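You operate a simulated robot arm through the tools that you are given. There is no shell and no other tool.

You are at the controls of a simulated robot arm. One attempt, no reset.

Task
Change the shim under the plunger so that the gauge reads zero.
Fine: lay the old shim on the grey mat and let the plunger down again.

It is judged by the outcome, as a careful person would: the job done as asked, and still so three seconds after it is handed in. It fails if anything else is knocked over, pushed out of place, dropped, spilled or broken.

Robot
A 6-joint arm with a two-finger parallel gripper, fixed in place. Base frame: the origin is at the foot of the arm, x ahead of it, y to its left, z up; the work surface is at about z = 850. Units: mm, degrees, N and s.
With the tool pointing down near the work surface it reaches from about 180 to 760 mm from the base axis. Its first joint turns from -166.0 to 166.0 degrees. Payload 3.91 kg.
The TCP is the grasp point between the finger pads, 30 mm short of the fingertips. In the tool frame z runs along the fingers and y along their closing line. The gripper opens to 110 mm. The fingers are 20 mm wide and 10 mm thick; the gripper's body (48 by 112 mm) begins 55 mm behind the TCP.
Orientation is told as [roll, pitch, yaw] about the base's x, y, z axes, in that order, counted from this pose: with the fingers straight down and closing along the base's y, the tool's x points along the base's -x, its y along +y and its z along -z.

Tools
- The arm moves only by the tool play_rows. Its argument "steps" is one flat list of numbers, 7 for each row, row after row: the shift along the base's x, y, z in units of 500 mm (1.0 is 500 mm), then the turn, a rotation vector about the base's x, y, z in units of 60 degrees (1.0 is 60 degrees), then the gripper command, from -1 (shut) to 1 (fully open), values between in proportion. In form: [dx, dy, dz, ax, ay, az, jaw, dx, dy, dz, ax, ay, az, jaw, ...]. A call has 1 to 20 rows; each row is the pose to reach, as a shift and turn from the pose commanded when the call began. A call with a number of a shift or a turn outside -1 to 1 is refused whole. A row lasts 0.2 s, in which the tool goes at most 50 mm and 8.6 degrees; a call with a longer step from one row to the next is refused whole, and so is a gripper value outside its range. A pose out of reach is approached as far as the arm can. The call stops where the force on the tool passes 40 N (or 10 N more than at its start, if that is more) or the arm is blocked; 0.2 s more then pass. Each finger travels about 45 mm/s and halts on what it meets, pressing with about 25 N; the grip force reading is that of the motor and also rises with nothing between the fingers. The clock runs only during rows and for 0.2 s after the last one: add rows that repeat a pose to give the fingers time. It gives the time, the measured TCP pose, the force on the tool (base axes), the opening and the grip force at its end, in the units of the frame above (readings bear some noise), with the torque about the TCP (base axes, N m) and any sound that the robot's microphone picked up, and new pictures: "views" is both (left out), scene, wrist or none.
- Cameras (640 x 400 px; columns grow to the right, rows downward): "scene" is fixed at [220.8, 500.4, 1574.5]; the picture's right is [-0.32, 0.95, 0.00], its down [0.88, 0.30, -0.38] and it looks along [-0.36, -0.12, -0.92] (base axes); focal length 321 px, centre (320, 200). "wrist" rides on the gripper at [71, 22, -107] in the tool frame; the picture's right is [-0.29, 0.96, 0.00], its down [-0.76, -0.23, -0.61] and it looks along [-0.58, -0.18, 0.79] (tool axes); focal length 243 px, centre (320, 200). There is no depth. A picture from a camera that has moved, and an enlarged one, comes with that camera's place and axes in the base frame and with its lens.
- slide_trunk(by): slides the trunk up (or, below 0, down) by that many mm; the arm rides with it, the base frame stays. It gives what a move gives, with no picture.
- zoom(camera, box): a new picture of the part [left, top, right, bottom] of that camera's present view, enlarged. It takes no simulated time.
- sign_off(): hands the job in; it is judged then, once.

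Nothing tells you positions but the pictures and the camera data. Unless the task says otherwise, let go and move clear before handing in.

The tools are called after ">>>" as name(argument=value, ...) on one line, values as JSON. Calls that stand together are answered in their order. play_rows: Moves the arm, as the interface text tells. Its arguments: {"type":"object","properties":{"steps":{"type":"array"},"views":{"type":"string","enum":["both","scene","wrist","none"]}},"required":["steps"]} The other tools are called the same way: slide_trunk (by) slides the trunk up or down; zoom (camera, box) takes an enlarged picture of a part of a camera's view; sign_off () hands the job in.

At the start:

```text
time: 0.0
eef_pos: [37.2, 359.9, 1240.2]
tool_rot: [-0.1, 0.0, 0.0]
contact_force: [0.4, 0.1, -0.2]
moment: [0.0, 0.01, -0.01]
finger_gap: 109.9
grip_force: 0.1
trunk travel left (down, up): [-525.0, 65.0]
```

scene: 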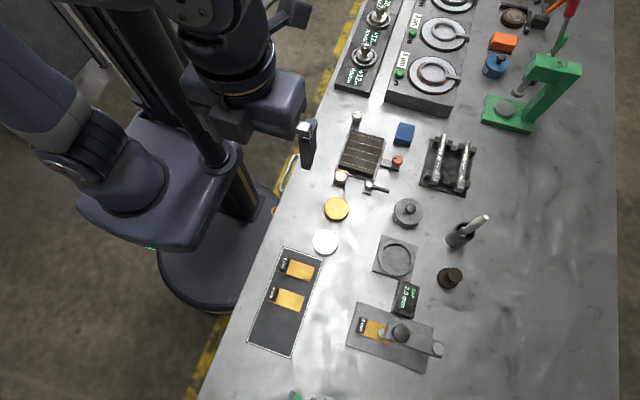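
wrist: 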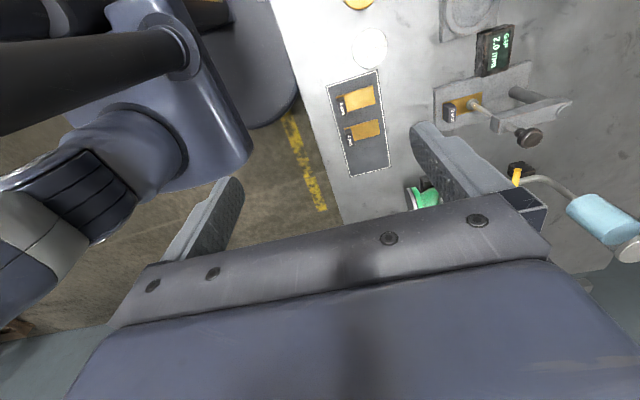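

I see a bench with a grey mat holding two shims, and a fixture with a plunger over a shim plus a gauge reading about 2.0 mm. I'll zoom in to read the labels and understand the mechanism.

>>> zoom(camera="scene", box=[330, 270, 460, 380])

>>> zoom(camera="scene", box=[240, 240, 340, 360])

>>> zoom(camera="wrist", box=[420, 10, 580, 160])

>>> zoom(camera="wrist", box=[310, 60, 410, 180])

```text
3.64 times, centred on (395, 325) of scene
camera zoom: at [220.8, 500.4, 1574.5], right [-0.32, 0.95, 0.0], down [0.88, 0.3, -0.38], along [-0.36, -0.12, -0.92], focal length 1169 px, centre (47, -254)
```

zoom: 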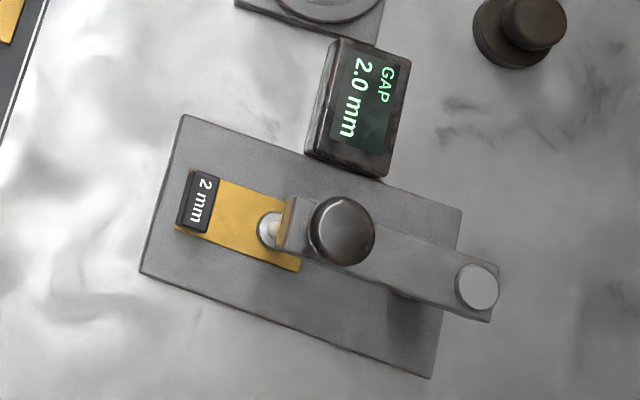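

```text
3.33 times, centred on (290, 300) of scene
camera zoom: at [220.8, 500.4, 1574.5], right [-0.32, 0.95, 0.0], down [0.88, 0.3, -0.38], along [-0.36, -0.12, -0.92], focal length 1071 px, centre (420, -133)
```

zoom: 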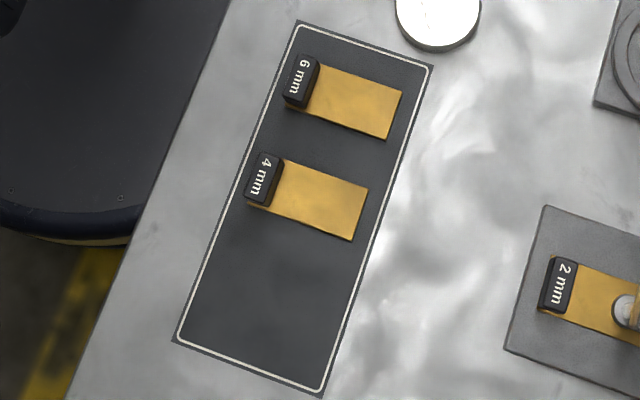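

```text
2.67 times, centred on (500, 85) of wrist
camera zoom: at [-34.9, 382.2, 1347.4], right [0.29, 0.96, 0.0], down [0.76, -0.23, 0.61], along [0.58, -0.18, -0.79], focal length 647 px, centre (-160, 507)
```

zoom: 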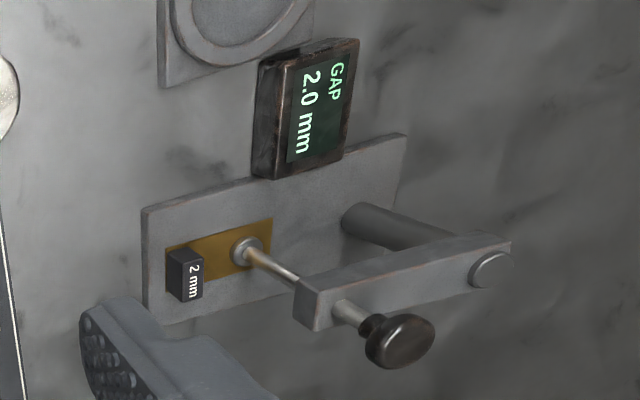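

```text
3.33 times, centred on (360, 120) of wrist
camera zoom: at [-34.9, 382.2, 1347.4], right [0.29, 0.96, 0.0], down [0.76, -0.23, 0.61], along [0.58, -0.18, -0.79], focal length 809 px, centre (187, 467)
```

zoom: 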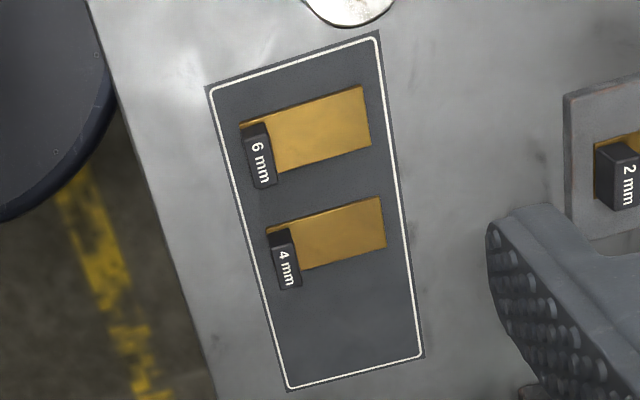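

The fixture is a base plate with a shim under a tall plunger that has a knob on top, reading 2.0 mm with the 2 mm shim in, so the 4 mm shim should bring it to zero. I'll move the wrist camera closer to see how the plunger works.

>>> play_rows(steps=[0.0, 0.06, -0.02, 0, 0, 0, 1, 0.01, 0.13, -0.04, 0, 0, 0, 1, 0.02, 0.21, -0.07, 0, 0, 0, 1, 0.03, 0.29, -0.1, 0, 0, 0, 1, 0.04, 0.36, -0.13, 0, 0, 0, 1, 0.04, 0.4, -0.14, 0, 0, 0, 1, 0.04, 0.4, -0.14, 0, 0, 0, 1], views="both")

```text
time: 1.6
eef_pos: [57.2, 560.9, 1171.2]
tool_rot: [0.0, 0.1, -0.1]
contact_force: [0.0, -0.3, 0.3]
moment: [0.01, 0.03, 0.0]
finger_gap: 110.0
grip_force: 0.1
trunk travel left (down, up): [-525.0, 65.0]
camera wrist: at [-14.1, 582.0, 1277.9], right [0.29, 0.96, 0.0], down [0.76, -0.23, 0.61], along [0.58, -0.18, -0.79], focal length 243 px, centre (320, 200)
```

scene: 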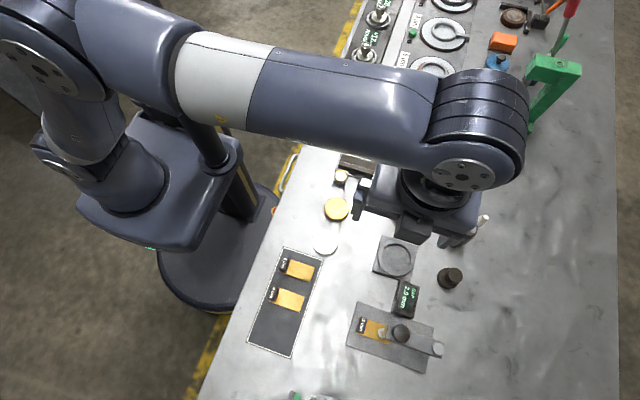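
wrist: 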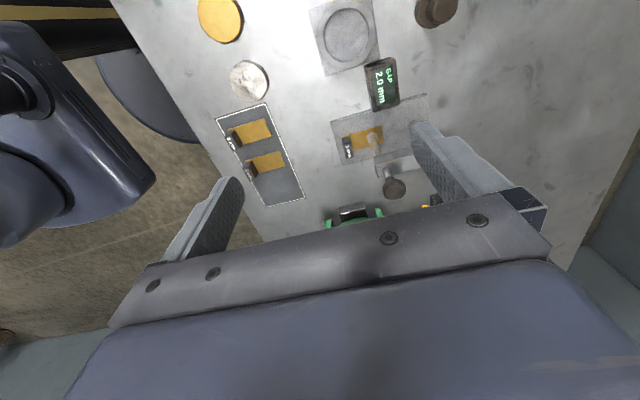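

The arm is now nearer the fixture, with the plunger's knob visible between the fingers. I'll zoom in on the mechanism.

>>> zoom(camera="wrist", box=[330, 90, 440, 215])

>>> zoom(camera="scene", box=[340, 290, 450, 380])

```text
3.20 times, centred on (385, 152) of wrist
camera zoom: at [-14.1, 582.0, 1277.9], right [0.29, 0.96, 0.0], down [0.76, -0.23, 0.61], along [0.58, -0.18, -0.79], focal length 776 px, centre (112, 352)
```

zoom: 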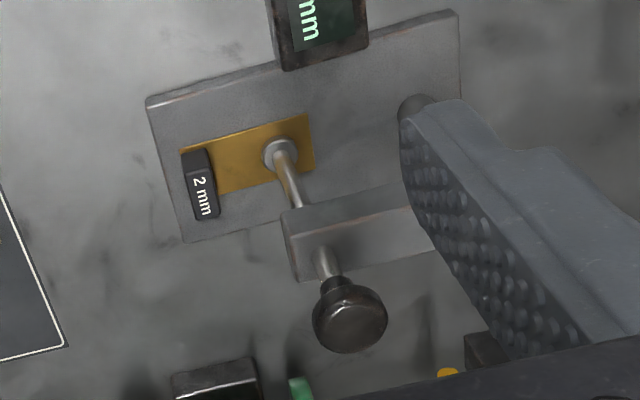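

```text
4.44 times, centred on (395, 335) of scene
camera zoom: at [220.8, 500.4, 1574.5], right [-0.32, 0.95, 0.0], down [0.88, 0.3, -0.38], along [-0.36, -0.12, -0.92], focal length 1428 px, centre (-13, -400)
```

zoom: 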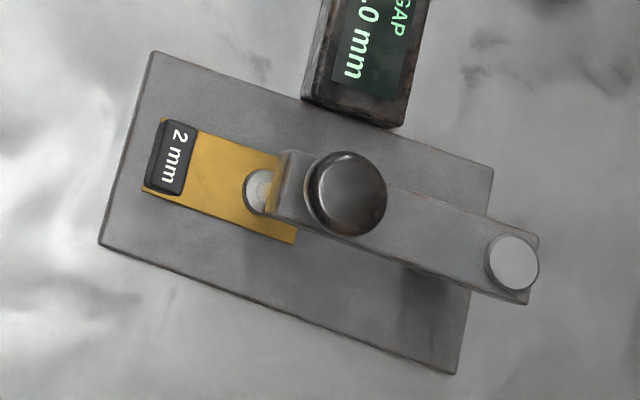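

The plunger rod passes through an overhanging arm, with its knob at about (182, 620, 1003–1033) in base coordinates. Next I move above the knob with the fingers partly open and check alignment.

>>> play_rows(steps=[0.06, 0.03, -0.03, 0, 0, 0, 0.4, 0.12, 0.06, -0.06, 0, 0, 0, 0.2, 0.19, 0.09, -0.09, 0, 0, 0, 0.2, 0.25, 0.12, -0.12, 0, 0, 0, 0.2, 0.25, 0.12, -0.12, 0, 0, 0, 0.2], views="both")

```text
time: 2.8
eef_pos: [181.2, 620.8, 1108.3]
tool_rot: [0.0, 0.0, -0.1]
contact_force: [0.3, 0.1, 0.0]
moment: [0.0, 0.0, 0.06]
finger_gap: 65.9
grip_force: 0.1
trunk travel left (down, up): [-525.0, 65.0]
camera wrist: at [109.4, 642.7, 1216.7], right [0.29, 0.96, 0.0], down [0.76, -0.23, 0.61], along [0.58, -0.18, -0.79], focal length 243 px, centre (320, 200)
```

scene: 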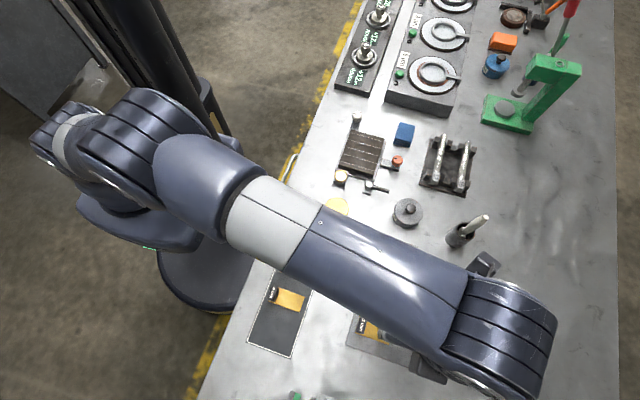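
wrist: 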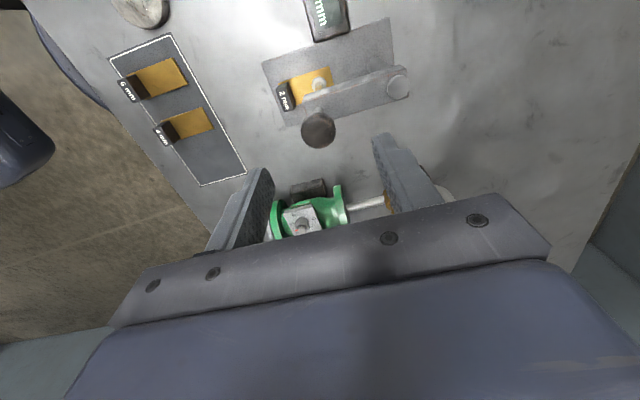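

The knob sits just in front of and under the fingers, consistent with my estimate. I'll zoom in to refine its position and the plunger's features.

>>> zoom(camera="wrist", box=[250, 20, 410, 170])

```text
2.67 times, centred on (330, 95) of wrist
camera zoom: at [109.4, 642.7, 1216.7], right [0.29, 0.96, 0.0], down [0.76, -0.23, 0.61], along [0.58, -0.18, -0.79], focal length 647 px, centre (293, 480)
```

zoom: 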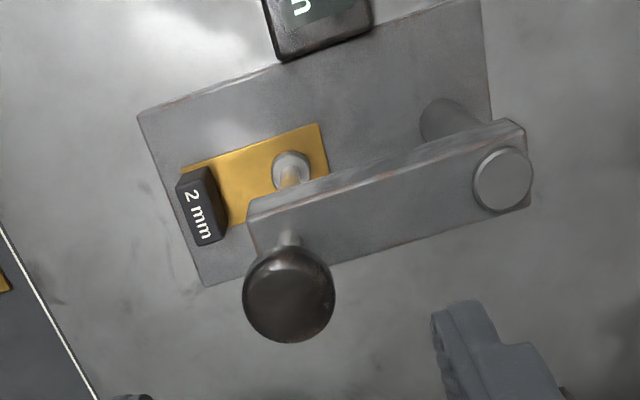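

The knob's centre comes out at about (181, 620, 1027), directly under the gripper. I'll descend so the pads straddle the knob while the tips stay above the overhanging arm.

>>> play_rows(steps=[0, 0, -0.05, 0, 0, 0, 0.2, 0, 0, -0.1, 0, 0, 0, 0.2, 0, 0, -0.14, 0, 0, 0, 0.2, 0, 0, -0.164, 0, 0, 0, 0.2, 0, 0, -0.164, 0, 0, 0, 0.2], views="both")

```text
time: 4.0
eef_pos: [181.8, 621.5, 1027.3]
tool_rot: [-0.1, -0.1, -0.1]
contact_force: [-0.1, -0.5, 0.3]
moment: [0.0, 0.0, 0.02]
finger_gap: 65.8
grip_force: 0.1
trunk travel left (down, up): [-525.0, 65.0]
camera wrist: at [109.7, 642.5, 1135.1], right [0.29, 0.96, 0.0], down [0.76, -0.23, 0.61], along [0.58, -0.18, -0.79], focal length 243 px, centre (320, 200)
```

scene: 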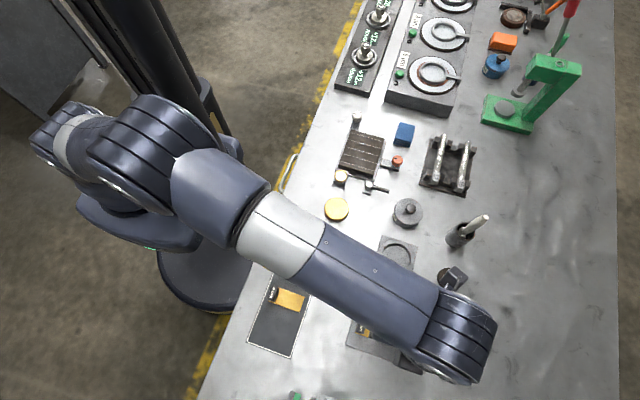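
wrist: 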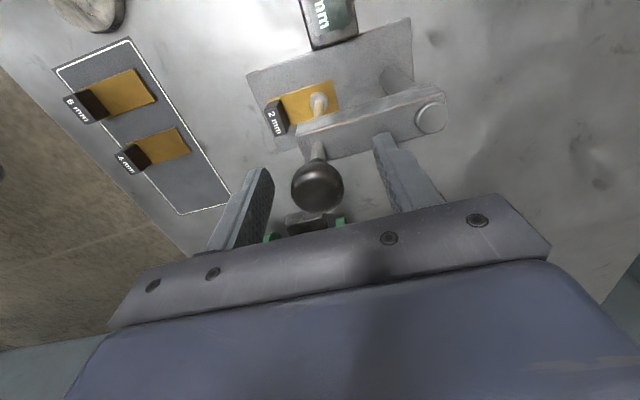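

The knob is centred between the pads. Now I close on it.

>>> play_rows(steps=[0, 0, 0, 0, 0, 0, -0.2, 0, 0, 0, 0, 0, 0, -0.6, 0, 0, 0, 0, 0, 0, -1, 0, 0, 0, 0, 0, 0, -1, 0, 0, 0, 0, 0, 0, -1], views="wrist")

```text
time: 5.2
eef_pos: [180.8, 619.2, 1028.6]
tool_rot: [-0.1, 0.0, -0.2]
contact_force: [-1.0, -7.8, -1.4]
moment: [-0.09, 0.0, -0.04]
finger_gap: 27.2
grip_force: 45.4
trunk travel left (down, up): [-525.0, 65.0]
camera wrist: at [109.7, 641.6, 1135.2], right [0.29, 0.96, 0.0], down [0.76, -0.23, 0.61], along [0.58, -0.18, -0.79], focal length 243 px, centre (320, 200)
```

wrist: 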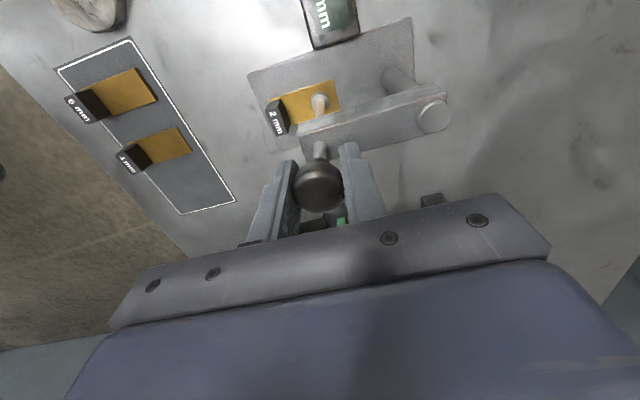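

The knob is gripped at 27 mm. I'll lift gently by about 10 mm, easing the small sideways offset, and read the force.

>>> play_rows(steps=[0, -0.0016, 0.004, 0, 0, 0, -1, 0, -0.0016, 0.008, 0, 0, 0, -1, 0, -0.0016, 0.012, 0, 0, 0, -1, 0, -0.0016, 0.016, 0, 0, 0, -1, 0, -0.0016, 0.02, 0, 0, 0, -1, 0, -0.0016, 0.02, 0, 0, 0, -1], views="wrist")

>>> zoom(camera="wrist", box=[230, 0, 470, 220])

```text
time: 6.6
eef_pos: [180.9, 621.4, 1038.7]
tool_rot: [0.0, -0.1, -0.1]
contact_force: [-4.7, -4.1, -2.1]
moment: [0.0, 0.13, 0.02]
finger_gap: 26.8
grip_force: 45.0
trunk travel left (down, up): [-525.0, 65.0]
camera wrist: at [109.7, 641.4, 1145.5], right [0.29, 0.96, 0.0], down [0.76, -0.23, 0.61], along [0.58, -0.18, -0.79], focal length 243 px, centre (320, 200)
```

wrist: 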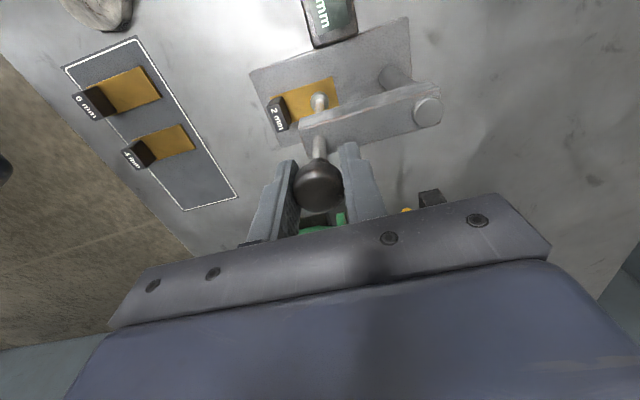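

```text
1.82 times, centred on (350, 110) of wrist
camera zoom: at [109.7, 641.4, 1145.5], right [0.29, 0.96, 0.0], down [0.76, -0.23, 0.61], along [0.58, -0.18, -0.79], focal length 441 px, centre (266, 364)
```

zoom: 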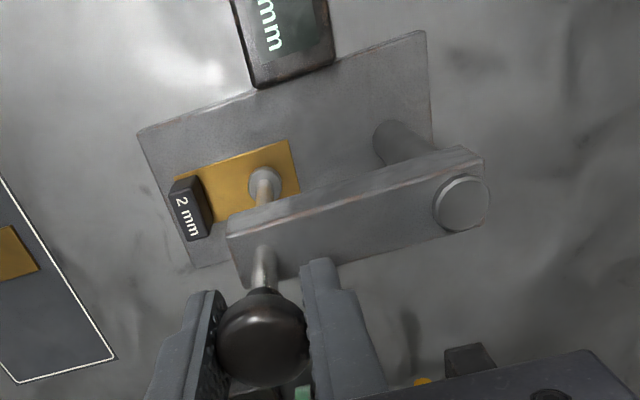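

The plunger came up with only about 2 N of resistance, so it's weight or light friction. I'll raise it further in small steps, watching the force for a detent or stop.

>>> play_rows(steps=[0.001, 0, 0.006, 0, 0, 0, -1, 0.001, 0, 0.012, 0, 0, 0, -1, 0.001, 0, 0.018, 0, 0, 0, -1, 0.001, 0, 0.024, 0, 0, 0, -1, 0.001, 0, 0.03, 0, 0, 0, -1, 0.001, 0, 0.03, 0, 0, 0, -1], views="wrist")

>>> zoom(camera="wrist", box=[230, 0, 470, 220])

```text
time: 8.0
eef_pos: [181.4, 619.3, 1054.4]
tool_rot: [0.1, 0.0, -0.1]
contact_force: [-4.5, -2.3, -3.1]
moment: [0.03, 0.24, 0.05]
finger_gap: 27.2
grip_force: 45.0
trunk travel left (down, up): [-525.0, 65.0]
camera wrist: at [109.7, 641.4, 1161.1], right [0.29, 0.96, 0.0], down [0.76, -0.23, 0.61], along [0.58, -0.18, -0.79], focal length 243 px, centre (320, 200)
```

wrist: 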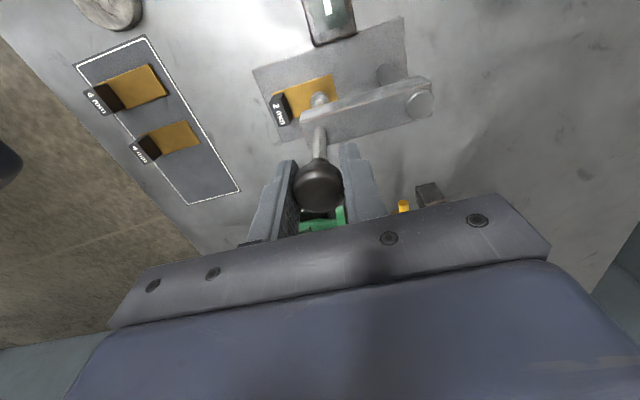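

```text
1.82 times, centred on (350, 110) of wrist
camera zoom: at [109.7, 641.4, 1161.1], right [0.29, 0.96, 0.0], down [0.76, -0.23, 0.61], along [0.58, -0.18, -0.79], focal length 441 px, centre (266, 364)
```

zoom: 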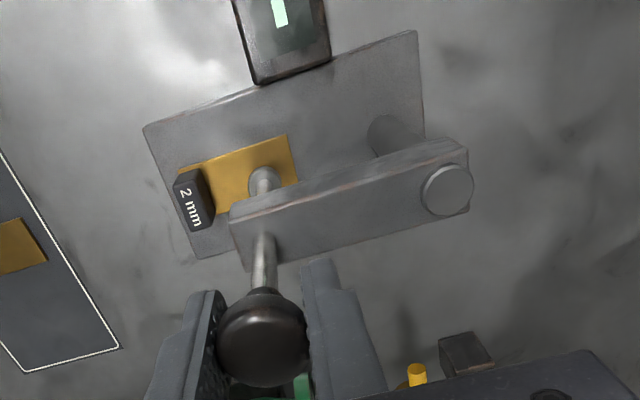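

The gauge has gone to dashes and the plunger is up about 26 mm, with the force rising only slightly. I'll keep raising slowly and listen for a catch or stop.

>>> play_rows(steps=[0.002, 0, 0.006, 0, 0, 0, -1, 0.002, 0, 0.012, 0, 0, 0, -1, 0.002, 0, 0.018, 0, 0, 0, -1, 0.002, 0, 0.024, 0, 0, 0, -1, 0.002, 0, 0.03, 0, 0, 0, -1, 0.002, 0, 0.03, 0, 0, 0, -1], views="wrist")

>>> zoom(camera="wrist", box=[230, 0, 470, 220])

```text
time: 9.4
eef_pos: [180.8, 619.7, 1070.0]
tool_rot: [0.1, 0.0, 0.1]
contact_force: [-15.4, -4.3, 2.2]
moment: [0.11, 0.52, 0.05]
finger_gap: 26.9
grip_force: 45.3
trunk travel left (down, up): [-525.0, 65.0]
camera wrist: at [109.7, 641.2, 1177.2], right [0.29, 0.96, 0.0], down [0.76, -0.23, 0.61], along [0.58, -0.18, -0.79], focal length 243 px, centre (320, 200)
```

wrist: 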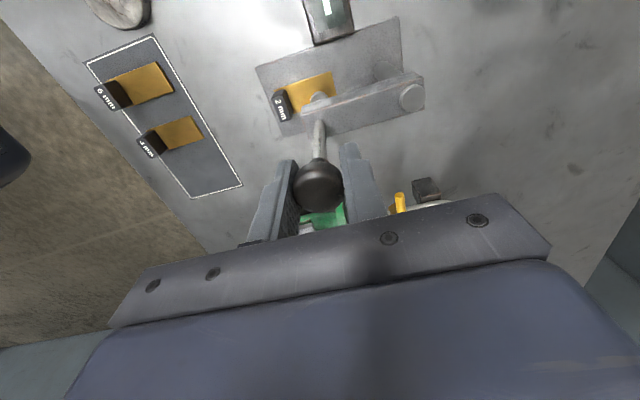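

```text
1.82 times, centred on (350, 110) of wrist
camera zoom: at [109.7, 641.2, 1177.2], right [0.29, 0.96, 0.0], down [0.76, -0.23, 0.61], along [0.58, -0.18, -0.79], focal length 441 px, centre (266, 364)
```

zoom: 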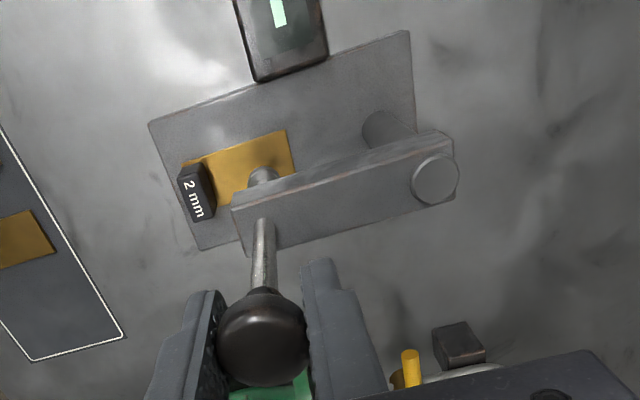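

Sideways force in x built up because my x offset went the wrong way. I'll correct it by moving back about 2 mm in x without lifting, then re-read the force.

>>> play_rows(steps=[-0.002, -0.0006, 0, 0, 0, 0, -1, -0.004, -0.0012, 0, 0, 0, 0, -1, -0.004, -0.0012, 0, 0, 0, 0, -1, -0.004, -0.0012, 0, 0, 0, 0, -1], views="none")

```text
time: 10.4
eef_pos: [181.4, 619.6, 1067.4]
tool_rot: [0.0, -0.2, -0.1]
contact_force: [-8.0, 3.2, 0.7]
moment: [0.1, -0.03, -0.09]
finger_gap: 27.1
grip_force: 44.7
trunk travel left (down, up): [-525.0, 65.0]
```

>>> play_rows(steps=[-0.001, 0.0004, 0, 0, 0, 0, -1, -0.002, 0.0005, 0, 0, 0, 0, -1, -0.002, 0.0005, 0, 0, 0, 0, -1], views="none")

```text
time: 11.2
eef_pos: [180.5, 620.2, 1067.2]
tool_rot: [0.0, -0.2, -0.2]
contact_force: [-0.3, 5.0, 0.4]
moment: [0.02, -0.44, -0.02]
finger_gap: 27.3
grip_force: 45.1
trunk travel left (down, up): [-525.0, 65.0]
```

Side force is now small and the vertical force is near zero. I continue raising slowly to find the top of travel.

>>> play_rows(steps=[0.001, -0.0004, 0.006, 0, 0, 0, -1, 0.001, -0.0004, 0.012, 0, 0, 0, -1, 0.001, -0.0004, 0.018, 0, 0, 0, -1, 0.001, -0.0004, 0.024, 0, 0, 0, -1, 0.001, -0.0004, 0.03, 0, 0, 0, -1, 0.001, -0.0004, 0.03, 0, 0, 0, -1], views="both")

>>> zoom(camera="wrist", box=[230, 0, 470, 220])

```text
time: 12.4
eef_pos: [180.1, 619.7, 1075.5]
tool_rot: [-0.8, 0.2, -0.2]
contact_force: [1.1, 6.9, -12.6]
moment: [0.23, 0.07, 0.04]
finger_gap: 27.5
grip_force: 45.3
trunk travel left (down, up): [-525.0, 65.0]
stopped in row 5: the force on the tool passed its limit at 50 N (the readings are from after the stop); the commanded pose is now the measured one
camera wrist: at [110.3, 642.9, 1182.1], right [0.29, 0.96, -0.01], down [0.76, -0.22, 0.61], along [0.58, -0.19, -0.79], focal length 243 px, centre (320, 200)
```

scene: 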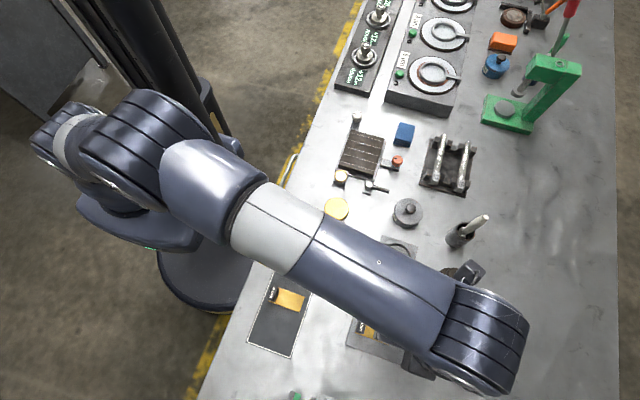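
wrist: 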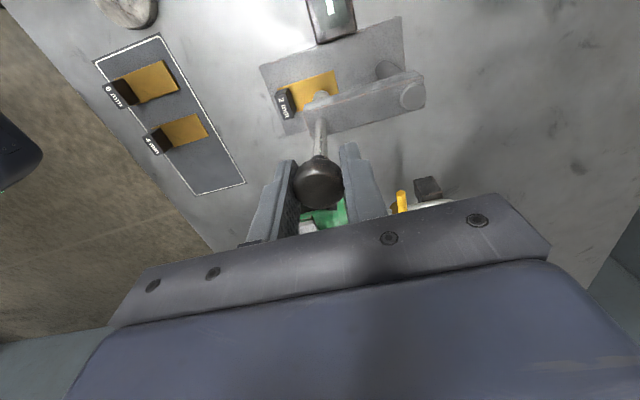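

```text
1.82 times, centred on (350, 110) of wrist
camera zoom: at [110.3, 642.9, 1182.1], right [0.29, 0.96, -0.01], down [0.76, -0.22, 0.61], along [0.58, -0.19, -0.79], focal length 441 px, centre (266, 364)
```

zoom: 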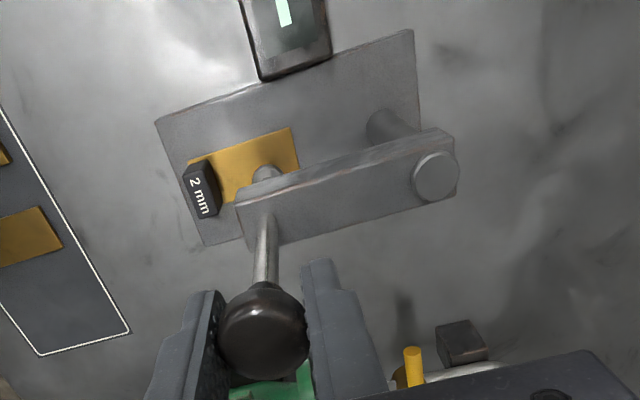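

The plunger reached its upper stop at about 48 mm of lift, with no click. I'll back down a few millimetres, straighten the tool, and read the vertical force to learn whether friction holds it up.

>>> play_rows(steps=[0.001, 0, -0.003, 0.007, 0, 0, -1, 0.001, 0, -0.006, 0.013, 0, 0, -1, 0.001, 0, -0.008, 0.013, 0, 0, -1, 0.001, 0, -0.01, 0.013, 0, 0, -1, 0.001, 0, -0.01, 0.013, 0, 0, -1], views="none")

```text
time: 13.6
eef_pos: [181.7, 619.8, 1072.6]
tool_rot: [0.2, 0.0, -0.1]
contact_force: [1.4, 12.1, 1.9]
moment: [0.36, 0.04, 0.0]
finger_gap: 27.2
grip_force: 44.8
trunk travel left (down, up): [-525.0, 65.0]
```

>>> play_rows(steps=[0, 0.001, -0.004, -0.002, 0, 0, -1, 0, 0.0018, -0.008, -0.003, 0, 0, -1, 0, 0.0018, -0.012, -0.003, 0, 0, -1, 0, 0.0018, -0.012, -0.003, 0, 0, -1, 0, 0.0018, -0.012, -0.003, 0, 0, -1], views="none")

```text
time: 14.8
eef_pos: [181.5, 619.5, 1065.4]
tool_rot: [0.0, 0.2, -0.1]
contact_force: [2.9, 9.7, -1.9]
moment: [-0.09, -0.12, 0.01]
finger_gap: 27.1
grip_force: 45.2
trunk travel left (down, up): [-525.0, 65.0]
```

Readings going up and down are ambiguous about friction versus weight. I'll look closely at the rod for any pin or slot before deciding how to test the hold.

>>> play_rows(steps=[0, 0.0012, 0, 0, 0, 0, -1, 0, 0.0012, 0, 0, 0, 0, -1], views="wrist")

>>> zoom(camera="wrist", box=[280, 70, 370, 165])

>>> zoom(camera="wrist", box=[300, 0, 370, 60])

```text
time: 15.4
eef_pos: [180.9, 620.9, 1066.5]
tool_rot: [-0.2, 0.2, -0.1]
contact_force: [4.2, 5.1, -1.7]
moment: [-0.06, 0.06, 0.02]
finger_gap: 27.4
grip_force: 45.3
trunk travel left (down, up): [-525.0, 65.0]
camera wrist: at [110.2, 641.7, 1173.5], right [0.29, 0.96, 0.0], down [0.76, -0.23, 0.61], along [0.58, -0.18, -0.8], focal length 243 px, centre (320, 200)
```

wrist: 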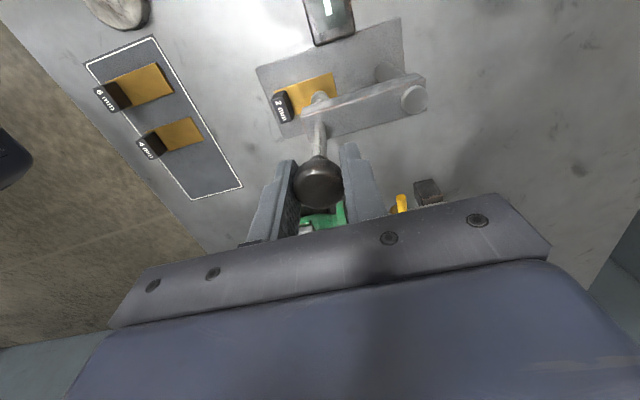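

```text
4.21 times, centred on (325, 118) of wrist
camera zoom: at [110.2, 641.7, 1173.5], right [0.29, 0.96, 0.0], down [0.76, -0.23, 0.61], along [0.58, -0.18, -0.8], focal length 1022 px, centre (299, 547)
```

zoom: 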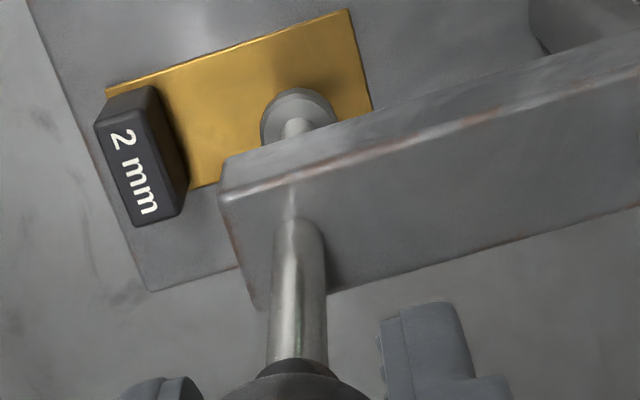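

```text
6.67 times, centred on (335, 30) of wrist
camera zoom: at [110.2, 641.7, 1173.5], right [0.29, 0.96, 0.0], down [0.76, -0.23, 0.61], along [0.58, -0.18, -0.8], focal length 1618 px, centre (220, 1333)
```

zoom: 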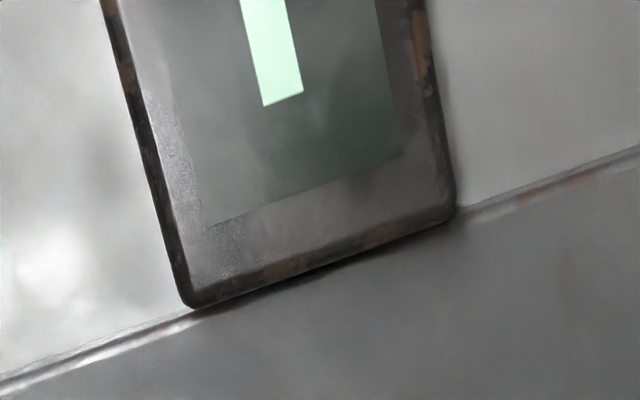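

The rod is plain with no pin or slot, so it is either friction-held or it falls. I'll lower it until the foot is only about 4 mm above the shim and loosen the grip there, where any drop is harmless.

>>> play_rows(steps=[0.0004, 0.0008, -0.01, 0, 0, 0, -1, 0.0004, 0.0008, -0.02, 0, 0, 0, -1, 0.0004, 0.0008, -0.03, 0, 0, 0, -1, 0.0004, 0.0008, -0.04, 0, 0, 0, -1, 0.0004, 0.0008, -0.05, 0, 0, 0, -1, 0.0004, 0.0008, -0.06, 0, 0, 0, -1, 0.0004, 0.0008, -0.064, 0, 0, 0, -1, 0.0004, 0.0008, -0.064, 0, 0, 0, -1], views="wrist")

>>> zoom(camera="wrist", box=[250, 0, 410, 150])

```text
time: 17.2
eef_pos: [181.8, 618.9, 1033.9]
tool_rot: [0.0, 0.1, -0.1]
contact_force: [4.3, -4.5, -2.3]
moment: [0.02, -0.09, 0.0]
finger_gap: 27.2
grip_force: 44.5
trunk travel left (down, up): [-525.0, 65.0]
camera wrist: at [110.2, 641.5, 1141.6], right [0.29, 0.96, 0.0], down [0.76, -0.23, 0.61], along [0.58, -0.18, -0.8], focal length 243 px, centre (320, 200)
```

wrist: 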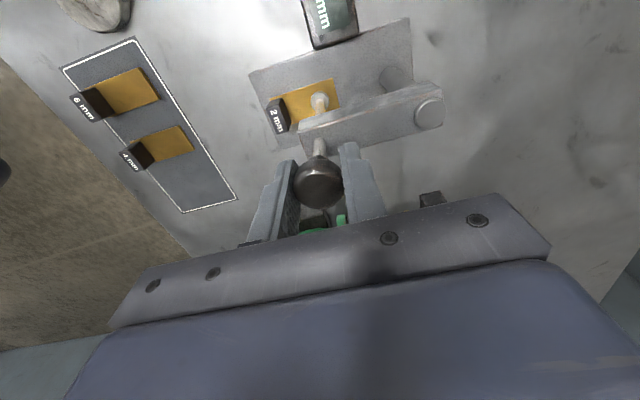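

```text
2.67 times, centred on (330, 75) of wrist
camera zoom: at [110.2, 641.5, 1141.6], right [0.29, 0.96, 0.0], down [0.76, -0.23, 0.61], along [0.58, -0.18, -0.8], focal length 647 px, centre (293, 533)
```

zoom: 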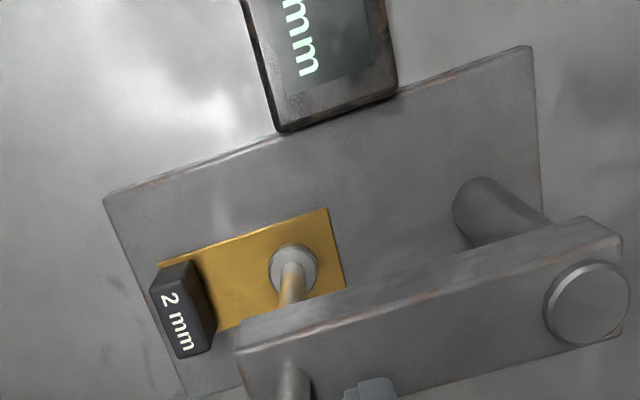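

The plunger foot hovers roughly 4–5 mm above the shim. Now I open the grip slightly to see whether it stays or settles.

>>> play_rows(steps=[0, 0, 0, 0, 0, 0, -0.4, 0, 0, 0, 0, 0, 0, -0.3, 0, 0, 0, 0, 0, 0, -0.3], views="wrist")

>>> zoom(camera="wrist", box=[250, 0, 410, 150])

```text
time: 18.0
eef_pos: [181.0, 620.1, 1035.7]
tool_rot: [0.0, 0.2, -0.2]
contact_force: [0.6, -0.5, 0.5]
moment: [-0.02, 0.01, 0.0]
finger_gap: 38.2
grip_force: 0.0
trunk travel left (down, up): [-525.0, 65.0]
camera wrist: at [109.5, 642.0, 1141.7], right [0.29, 0.96, 0.0], down [0.76, -0.23, 0.61], along [0.58, -0.18, -0.8], focal length 243 px, centre (320, 200)
```

wrist: 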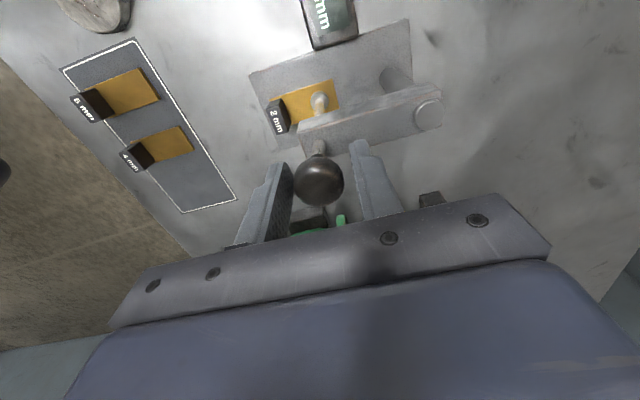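

```text
2.67 times, centred on (330, 75) of wrist
camera zoom: at [109.5, 642.0, 1141.7], right [0.29, 0.96, 0.0], down [0.76, -0.23, 0.61], along [0.58, -0.18, -0.8], focal length 647 px, centre (293, 533)
```

zoom: 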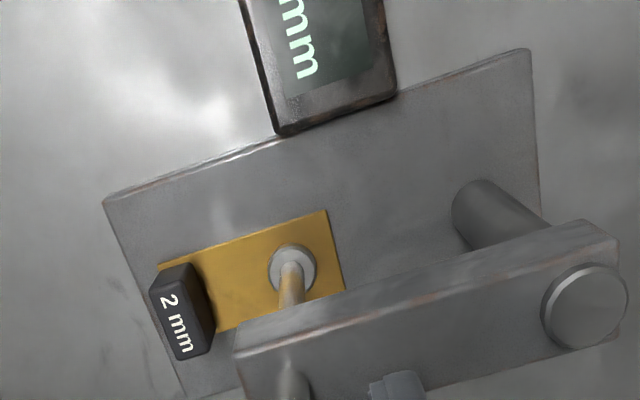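

>>> zoom(camera="wrist", box=[270, 130, 370, 220])

>>> zoom(camera="wrist", box=[290, 0, 370, 60])

>>> zoom(camera="scene", box=[340, 260, 450, 390])

```text
4.44 times, centred on (320, 175) of wrist
camera zoom: at [109.5, 642.0, 1141.7], right [0.29, 0.96, 0.0], down [0.76, -0.23, 0.61], along [0.58, -0.18, -0.8], focal length 1078 px, centre (320, 311)
```

zoom: 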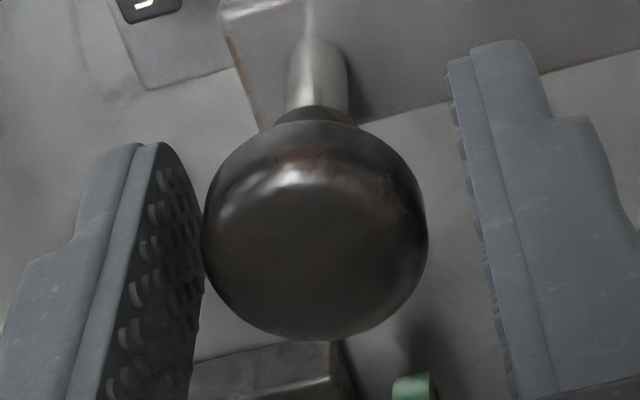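

```text
6.67 times, centred on (330, 30) of wrist
camera zoom: at [109.5, 642.0, 1141.7], right [0.29, 0.96, 0.0], down [0.76, -0.23, 0.61], along [0.58, -0.18, -0.8], focal length 1618 px, centre (253, 1333)
```

zoom: 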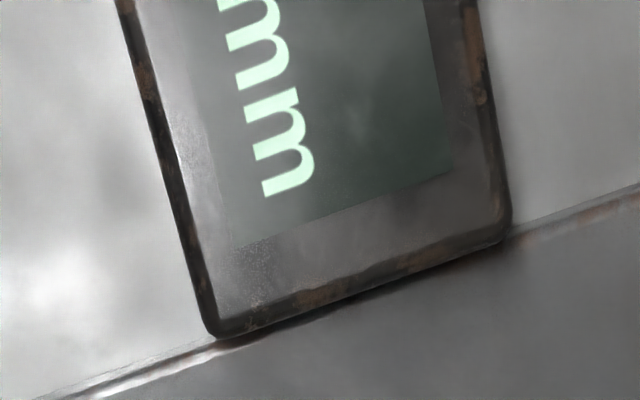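

```text
3.08 times, centred on (395, 325) of scene
camera zoom: at [220.8, 500.4, 1574.5], right [-0.32, 0.95, 0.0], down [0.88, 0.3, -0.38], along [-0.36, -0.12, -0.92], focal length 989 px, centre (89, -185)
```

zoom: 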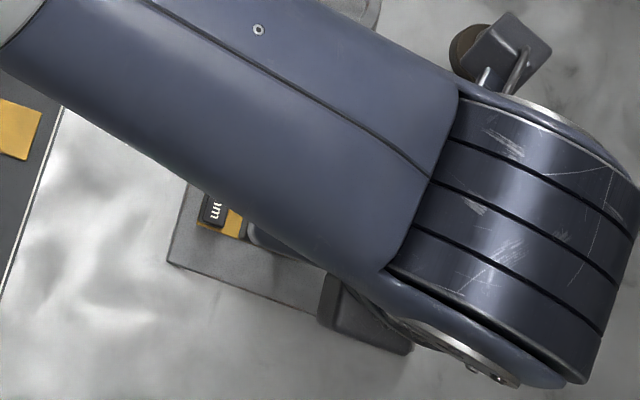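

The knob settled back to its seat, so the plunger isn't friction-held low down; but near the top the vertical force turned upward, hinting at a detent there. I'll regrip, raise it again with the side load minimised, and measure the force near the top before letting go.

>>> play_rows(steps=[0.0012, -0.001, -0.004, 0, 0, 0, -0.3, 0.0012, -0.001, -0.007, 0, 0, 0, -0.3, 0.0012, -0.001, -0.007, 0, 0, 0, -0.6, 0.0012, -0.001, -0.007, 0, 0, 0, -1, 0.0012, -0.001, -0.007, 0, 0, 0, -1], views="none")

```text
time: 19.2
eef_pos: [182.2, 620.6, 1030.9]
tool_rot: [0.0, 0.1, -0.1]
contact_force: [1.3, 6.5, 1.7]
moment: [0.1, 0.05, 0.02]
finger_gap: 27.3
grip_force: 45.0
trunk travel left (down, up): [-525.0, 65.0]
```

>>> play_rows(steps=[0, 0.001, 0.01, 0, 0, 0, -1, 0, 0.001, 0.02, 0, 0, 0, -1, 0, 0.001, 0.03, 0, 0, 0, -1, 0, 0.001, 0.04, 0, 0, 0, -1, 0, 0.001, 0.05, 0, 0, 0, -1, 0, 0.001, 0.06, 0, 0, 0, -1, 0, 0.001, 0.07, 0, 0, 0, -1, 0, 0.001, 0.07, 0, 0, 0, -1], views="none")

```text
time: 21.0
eef_pos: [181.2, 621.3, 1067.0]
tool_rot: [0.0, 0.2, -0.1]
contact_force: [-1.3, -6.0, -1.7]
moment: [-0.03, 0.3, 0.01]
finger_gap: 27.0
grip_force: 45.4
trunk travel left (down, up): [-525.0, 65.0]
```

>>> play_rows(steps=[0, -0.0008, 0.004, 0, 0, 0, -1, 0, -0.0008, 0.008, 0, 0, 0, -1, 0, -0.0008, 0.008, 0, 0, 0, -1], views="none")

>>> play_rows(steps=[0, 0, 0.004, 0, 0, 0, -1, 0, 0, 0.008, 0, 0, 0, -1, 0, 0, 0.008, 0, 0, 0, -1], views="none")

>>> play_rows(steps=[0, 0, 0.002, 0, 0, 0, -1, 0, 0, 0.004, 0, 0, 0, -1, 0, 0, 0.004, 0, 0, 0, -1], views="none")

```text
time: 21.8
eef_pos: [182.5, 619.7, 1070.3]
tool_rot: [0.1, 0.1, -0.1]
contact_force: [-0.8, -1.4, 0.8]
moment: [0.11, 0.13, 0.01]
finger_gap: 26.8
grip_force: 45.0
trunk travel left (down, up): [-525.0, 65.0]
```

```text
time: 22.6
eef_pos: [181.7, 620.7, 1073.8]
tool_rot: [0.0, 0.2, -0.1]
contact_force: [2.1, 4.3, 1.4]
moment: [0.16, -0.11, 0.01]
finger_gap: 27.1
grip_force: 44.7
trunk travel left (down, up): [-525.0, 65.0]
```

```text
time: 23.4
eef_pos: [181.5, 619.4, 1075.3]
tool_rot: [-0.2, 0.2, -0.1]
contact_force: [-1.1, 1.2, -8.5]
moment: [-0.04, -0.36, 0.0]
finger_gap: 26.9
grip_force: 45.1
trunk travel left (down, up): [-525.0, 65.0]
```

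Rising through the last few millimetres the plunger pushes the tool upward on its own (+0.8, +1.4 N) before the hard stop, so it has an over-centre hold at the top. I'll relieve the stop load slightly and open the fingers.

>>> play_rows(steps=[0, 0, -0.0016, 0, 0, 0, -1, 0, 0, -0.0016, 0, 0, 0, -1], views="none")

```text
time: 24.0
eef_pos: [181.8, 620.7, 1074.8]
tool_rot: [-0.1, 0.2, -0.1]
contact_force: [-1.8, 0.5, -4.9]
moment: [-0.01, 0.22, -0.03]
finger_gap: 27.3
grip_force: 45.0
trunk travel left (down, up): [-525.0, 65.0]
```

>>> play_rows(steps=[0, 0, -0.0016, 0, 0, 0, -1, 0, 0, -0.0024, 0, 0, 0, -1, 0, 0, -0.0024, 0, 0, 0, -1], views="none")

```text
time: 24.8
eef_pos: [182.5, 620.8, 1073.9]
tool_rot: [-0.2, 0.1, 0.0]
contact_force: [-1.2, 1.6, 0.2]
moment: [0.06, 0.28, -0.03]
finger_gap: 27.2
grip_force: 45.3
trunk travel left (down, up): [-525.0, 65.0]
```

>>> play_rows(steps=[0, 0, -0.002, 0, 0, 0, -1, 0, 0, -0.004, 0, 0, 0, -1, 0, 0, -0.004, 0, 0, 0, -1], views="none")

>>> play_rows(steps=[0, 0, -0.002, 0, 0, 0, -1, 0, 0, -0.004, 0, 0, 0, -1, 0, 0, -0.004, 0, 0, 0, -1], views="none")

```text
time: 25.6
eef_pos: [182.5, 620.3, 1070.9]
tool_rot: [0.1, 0.2, 0.0]
contact_force: [-1.9, 1.1, 0.3]
moment: [0.05, -0.13, -0.01]
finger_gap: 27.1
grip_force: 45.5
trunk travel left (down, up): [-525.0, 65.0]
```

```text
time: 26.4
eef_pos: [181.3, 620.9, 1069.7]
tool_rot: [-0.1, 0.2, -0.1]
contact_force: [-3.2, 2.0, -0.1]
moment: [0.01, -0.11, -0.01]
finger_gap: 27.0
grip_force: 45.7
trunk travel left (down, up): [-525.0, 65.0]
```

Across all readings, below about 1067 mm the tool carries roughly −2 N, while above it carries about zero or upward force, so something holds the plunger near the top. I'll go back up to just under the stop and release there.

>>> play_rows(steps=[0, 0, 0.004, 0, 0, 0, -1, 0, 0, 0.008, 0, 0, 0, -1, 0, 0, 0.01, 0, 0, 0, -1, 0, 0, 0.01, 0, 0, 0, -1], views="none")

>>> play_rows(steps=[0, 0, 0, 0, 0, 0, -0.45, 0, 0, 0, 0, 0, 0, -0.4], views="wrist")

```text
time: 27.4
eef_pos: [182.5, 618.9, 1074.9]
tool_rot: [-0.1, 0.2, -0.1]
contact_force: [-2.9, -2.2, -2.9]
moment: [-0.07, -0.01, -0.06]
finger_gap: 27.0
grip_force: 45.1
trunk travel left (down, up): [-525.0, 65.0]
```

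```text
time: 28.0
eef_pos: [182.1, 620.1, 1075.7]
tool_rot: [0.1, 0.3, -0.1]
contact_force: [-1.0, 0.6, 0.2]
moment: [-0.02, 0.02, -0.02]
finger_gap: 33.2
grip_force: 0.1
trunk travel left (down, up): [-525.0, 65.0]
camera wrist: at [111.2, 641.8, 1182.2], right [0.29, 0.96, 0.0], down [0.76, -0.23, 0.61], along [0.58, -0.18, -0.8], focal length 243 px, centre (320, 200)
```

wrist: 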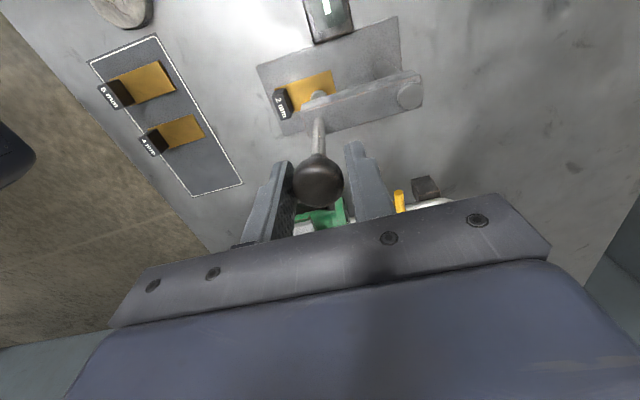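

The plunger stays up on its own. I'll open the fingers wider, rise clear of the knob, and move to the near side for a better look at the shim tab and plate height.

>>> play_rows(steps=[0, 0, 0, 0, 0, 0, 0, 0, 0, 0, 0, 0, 0, 0.2, 0, 0, 0, 0, 0, 0, 0.2, 0, 0, 0.04, 0, 0, 0, 0.2, 0, 0, 0.1, 0, 0, 0, 0.2, 0, 0, 0.14, 0, 0, 0, 0.2, -0.09, 0, 0.14, 0, 0, 0, 0.6, -0.18, -0.03, 0.14, 0, 0, 0, 1, -0.18, -0.08, 0.09, 0, 0, 0, 1, -0.18, -0.12, 0.02, 0, 0, 0, 1, -0.18, -0.12, -0.07, 0, 0, 0, 1, -0.18, -0.12, -0.146, 0, 0, 0, 1, -0.18, -0.12, -0.146, 0, 0, 0, 1], views="both")

>>> zoom(camera="wrist", box=[270, 90, 430, 220])

```text
time: 30.8
eef_pos: [92.9, 558.6, 1000.7]
tool_rot: [0.0, 0.2, -0.1]
contact_force: [0.4, -0.2, -0.1]
moment: [0.02, 0.0, 0.0]
finger_gap: 109.9
grip_force: 0.1
trunk travel left (down, up): [-525.0, 65.0]
camera wrist: at [20.9, 579.7, 1108.5], right [0.29, 0.96, 0.0], down [0.76, -0.23, 0.61], along [0.58, -0.18, -0.8], focal length 243 px, centre (320, 200)
```

scene: 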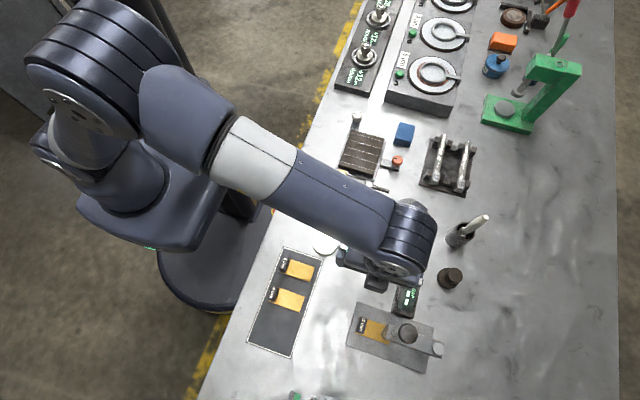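
wrist: 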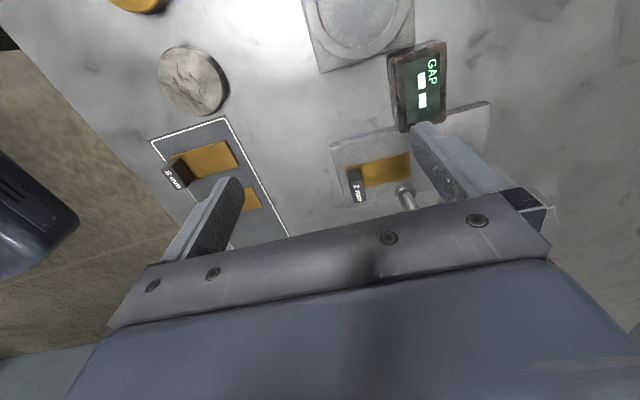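

```text
3.08 times, centred on (350, 155) of wrist
camera zoom: at [20.9, 579.7, 1108.5], right [0.29, 0.96, 0.0], down [0.76, -0.23, 0.61], along [0.58, -0.18, -0.8], focal length 746 px, centre (228, 338)
```

zoom: 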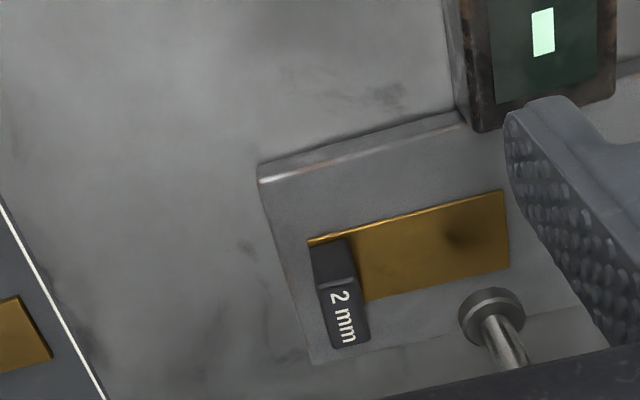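

The plunger is up and the gauge shows dashes; the 2 mm shim's tab is about 28 × 14 mm and 30 mm tall at x 167–195, y 566–580, top near z 895. To avoid the overhanging arm and knob I'll turn the gripper to close along x and tilt it, coming from the robot's side; first I back off and yaw 90°.

>>> play_rows(steps=[0.0, -0.04, 0.04, 0, 0, 0.125, 1, 0.03, -0.08, 0.08, 0, 0, 0.25, 1, 0.07, -0.12, 0.11, 0, 0, 0.375, 1, 0.11, -0.16, 0.14, 0, 0, 0.5, 1, 0.15, -0.2, 0.16, 0, 0, 0.625, 1, 0.178, -0.236, 0.16, 0, 0, 0.75, 1, 0.178, -0.236, 0.16, 0, 0, 0.75, 1], views="none")

>>> play_rows(steps=[0, 0, 0, 0, 0, 0.125, 1, 0, 0, 0, 0, 0, 0.25, 1, 0, 0, 0, 0, 0, 0.375, 1, 0, 0, 0, 0, 0, 0.5, 1, 0, 0, 0, 0, 0, 0.625, 1, 0, 0, 0, 0, 0, 0.75, 1, 0, 0, 0, 0, 0, 0.75, 1], views="both")

```text
time: 32.4
eef_pos: [180.5, 442.3, 1083.1]
tool_rot: [0.0, 0.3, 45.0]
contact_force: [0.5, -0.8, 0.3]
moment: [-0.02, 0.02, -0.03]
finger_gap: 110.1
grip_force: 0.1
trunk travel left (down, up): [-525.0, 65.0]
```

```text
time: 34.0
eef_pos: [181.7, 442.6, 1082.0]
tool_rot: [0.1, 0.3, 89.9]
contact_force: [-0.8, -0.3, -0.2]
moment: [0.01, 0.04, 0.02]
finger_gap: 109.9
grip_force: 0.0
trunk travel left (down, up): [-525.0, 65.0]
camera wrist: at [159.1, 370.6, 1189.1], right [-0.96, 0.29, 0.0], down [0.23, 0.76, 0.61], along [0.18, 0.58, -0.8], focal length 243 px, centre (320, 200)
```

scene: 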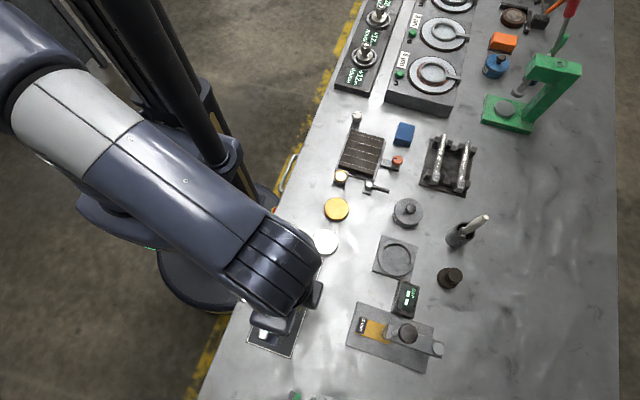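
wrist: 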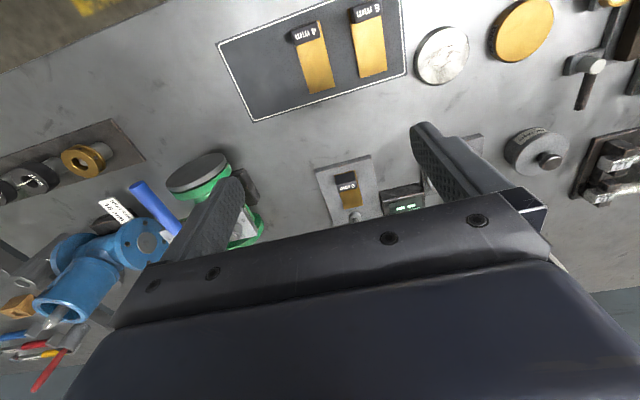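

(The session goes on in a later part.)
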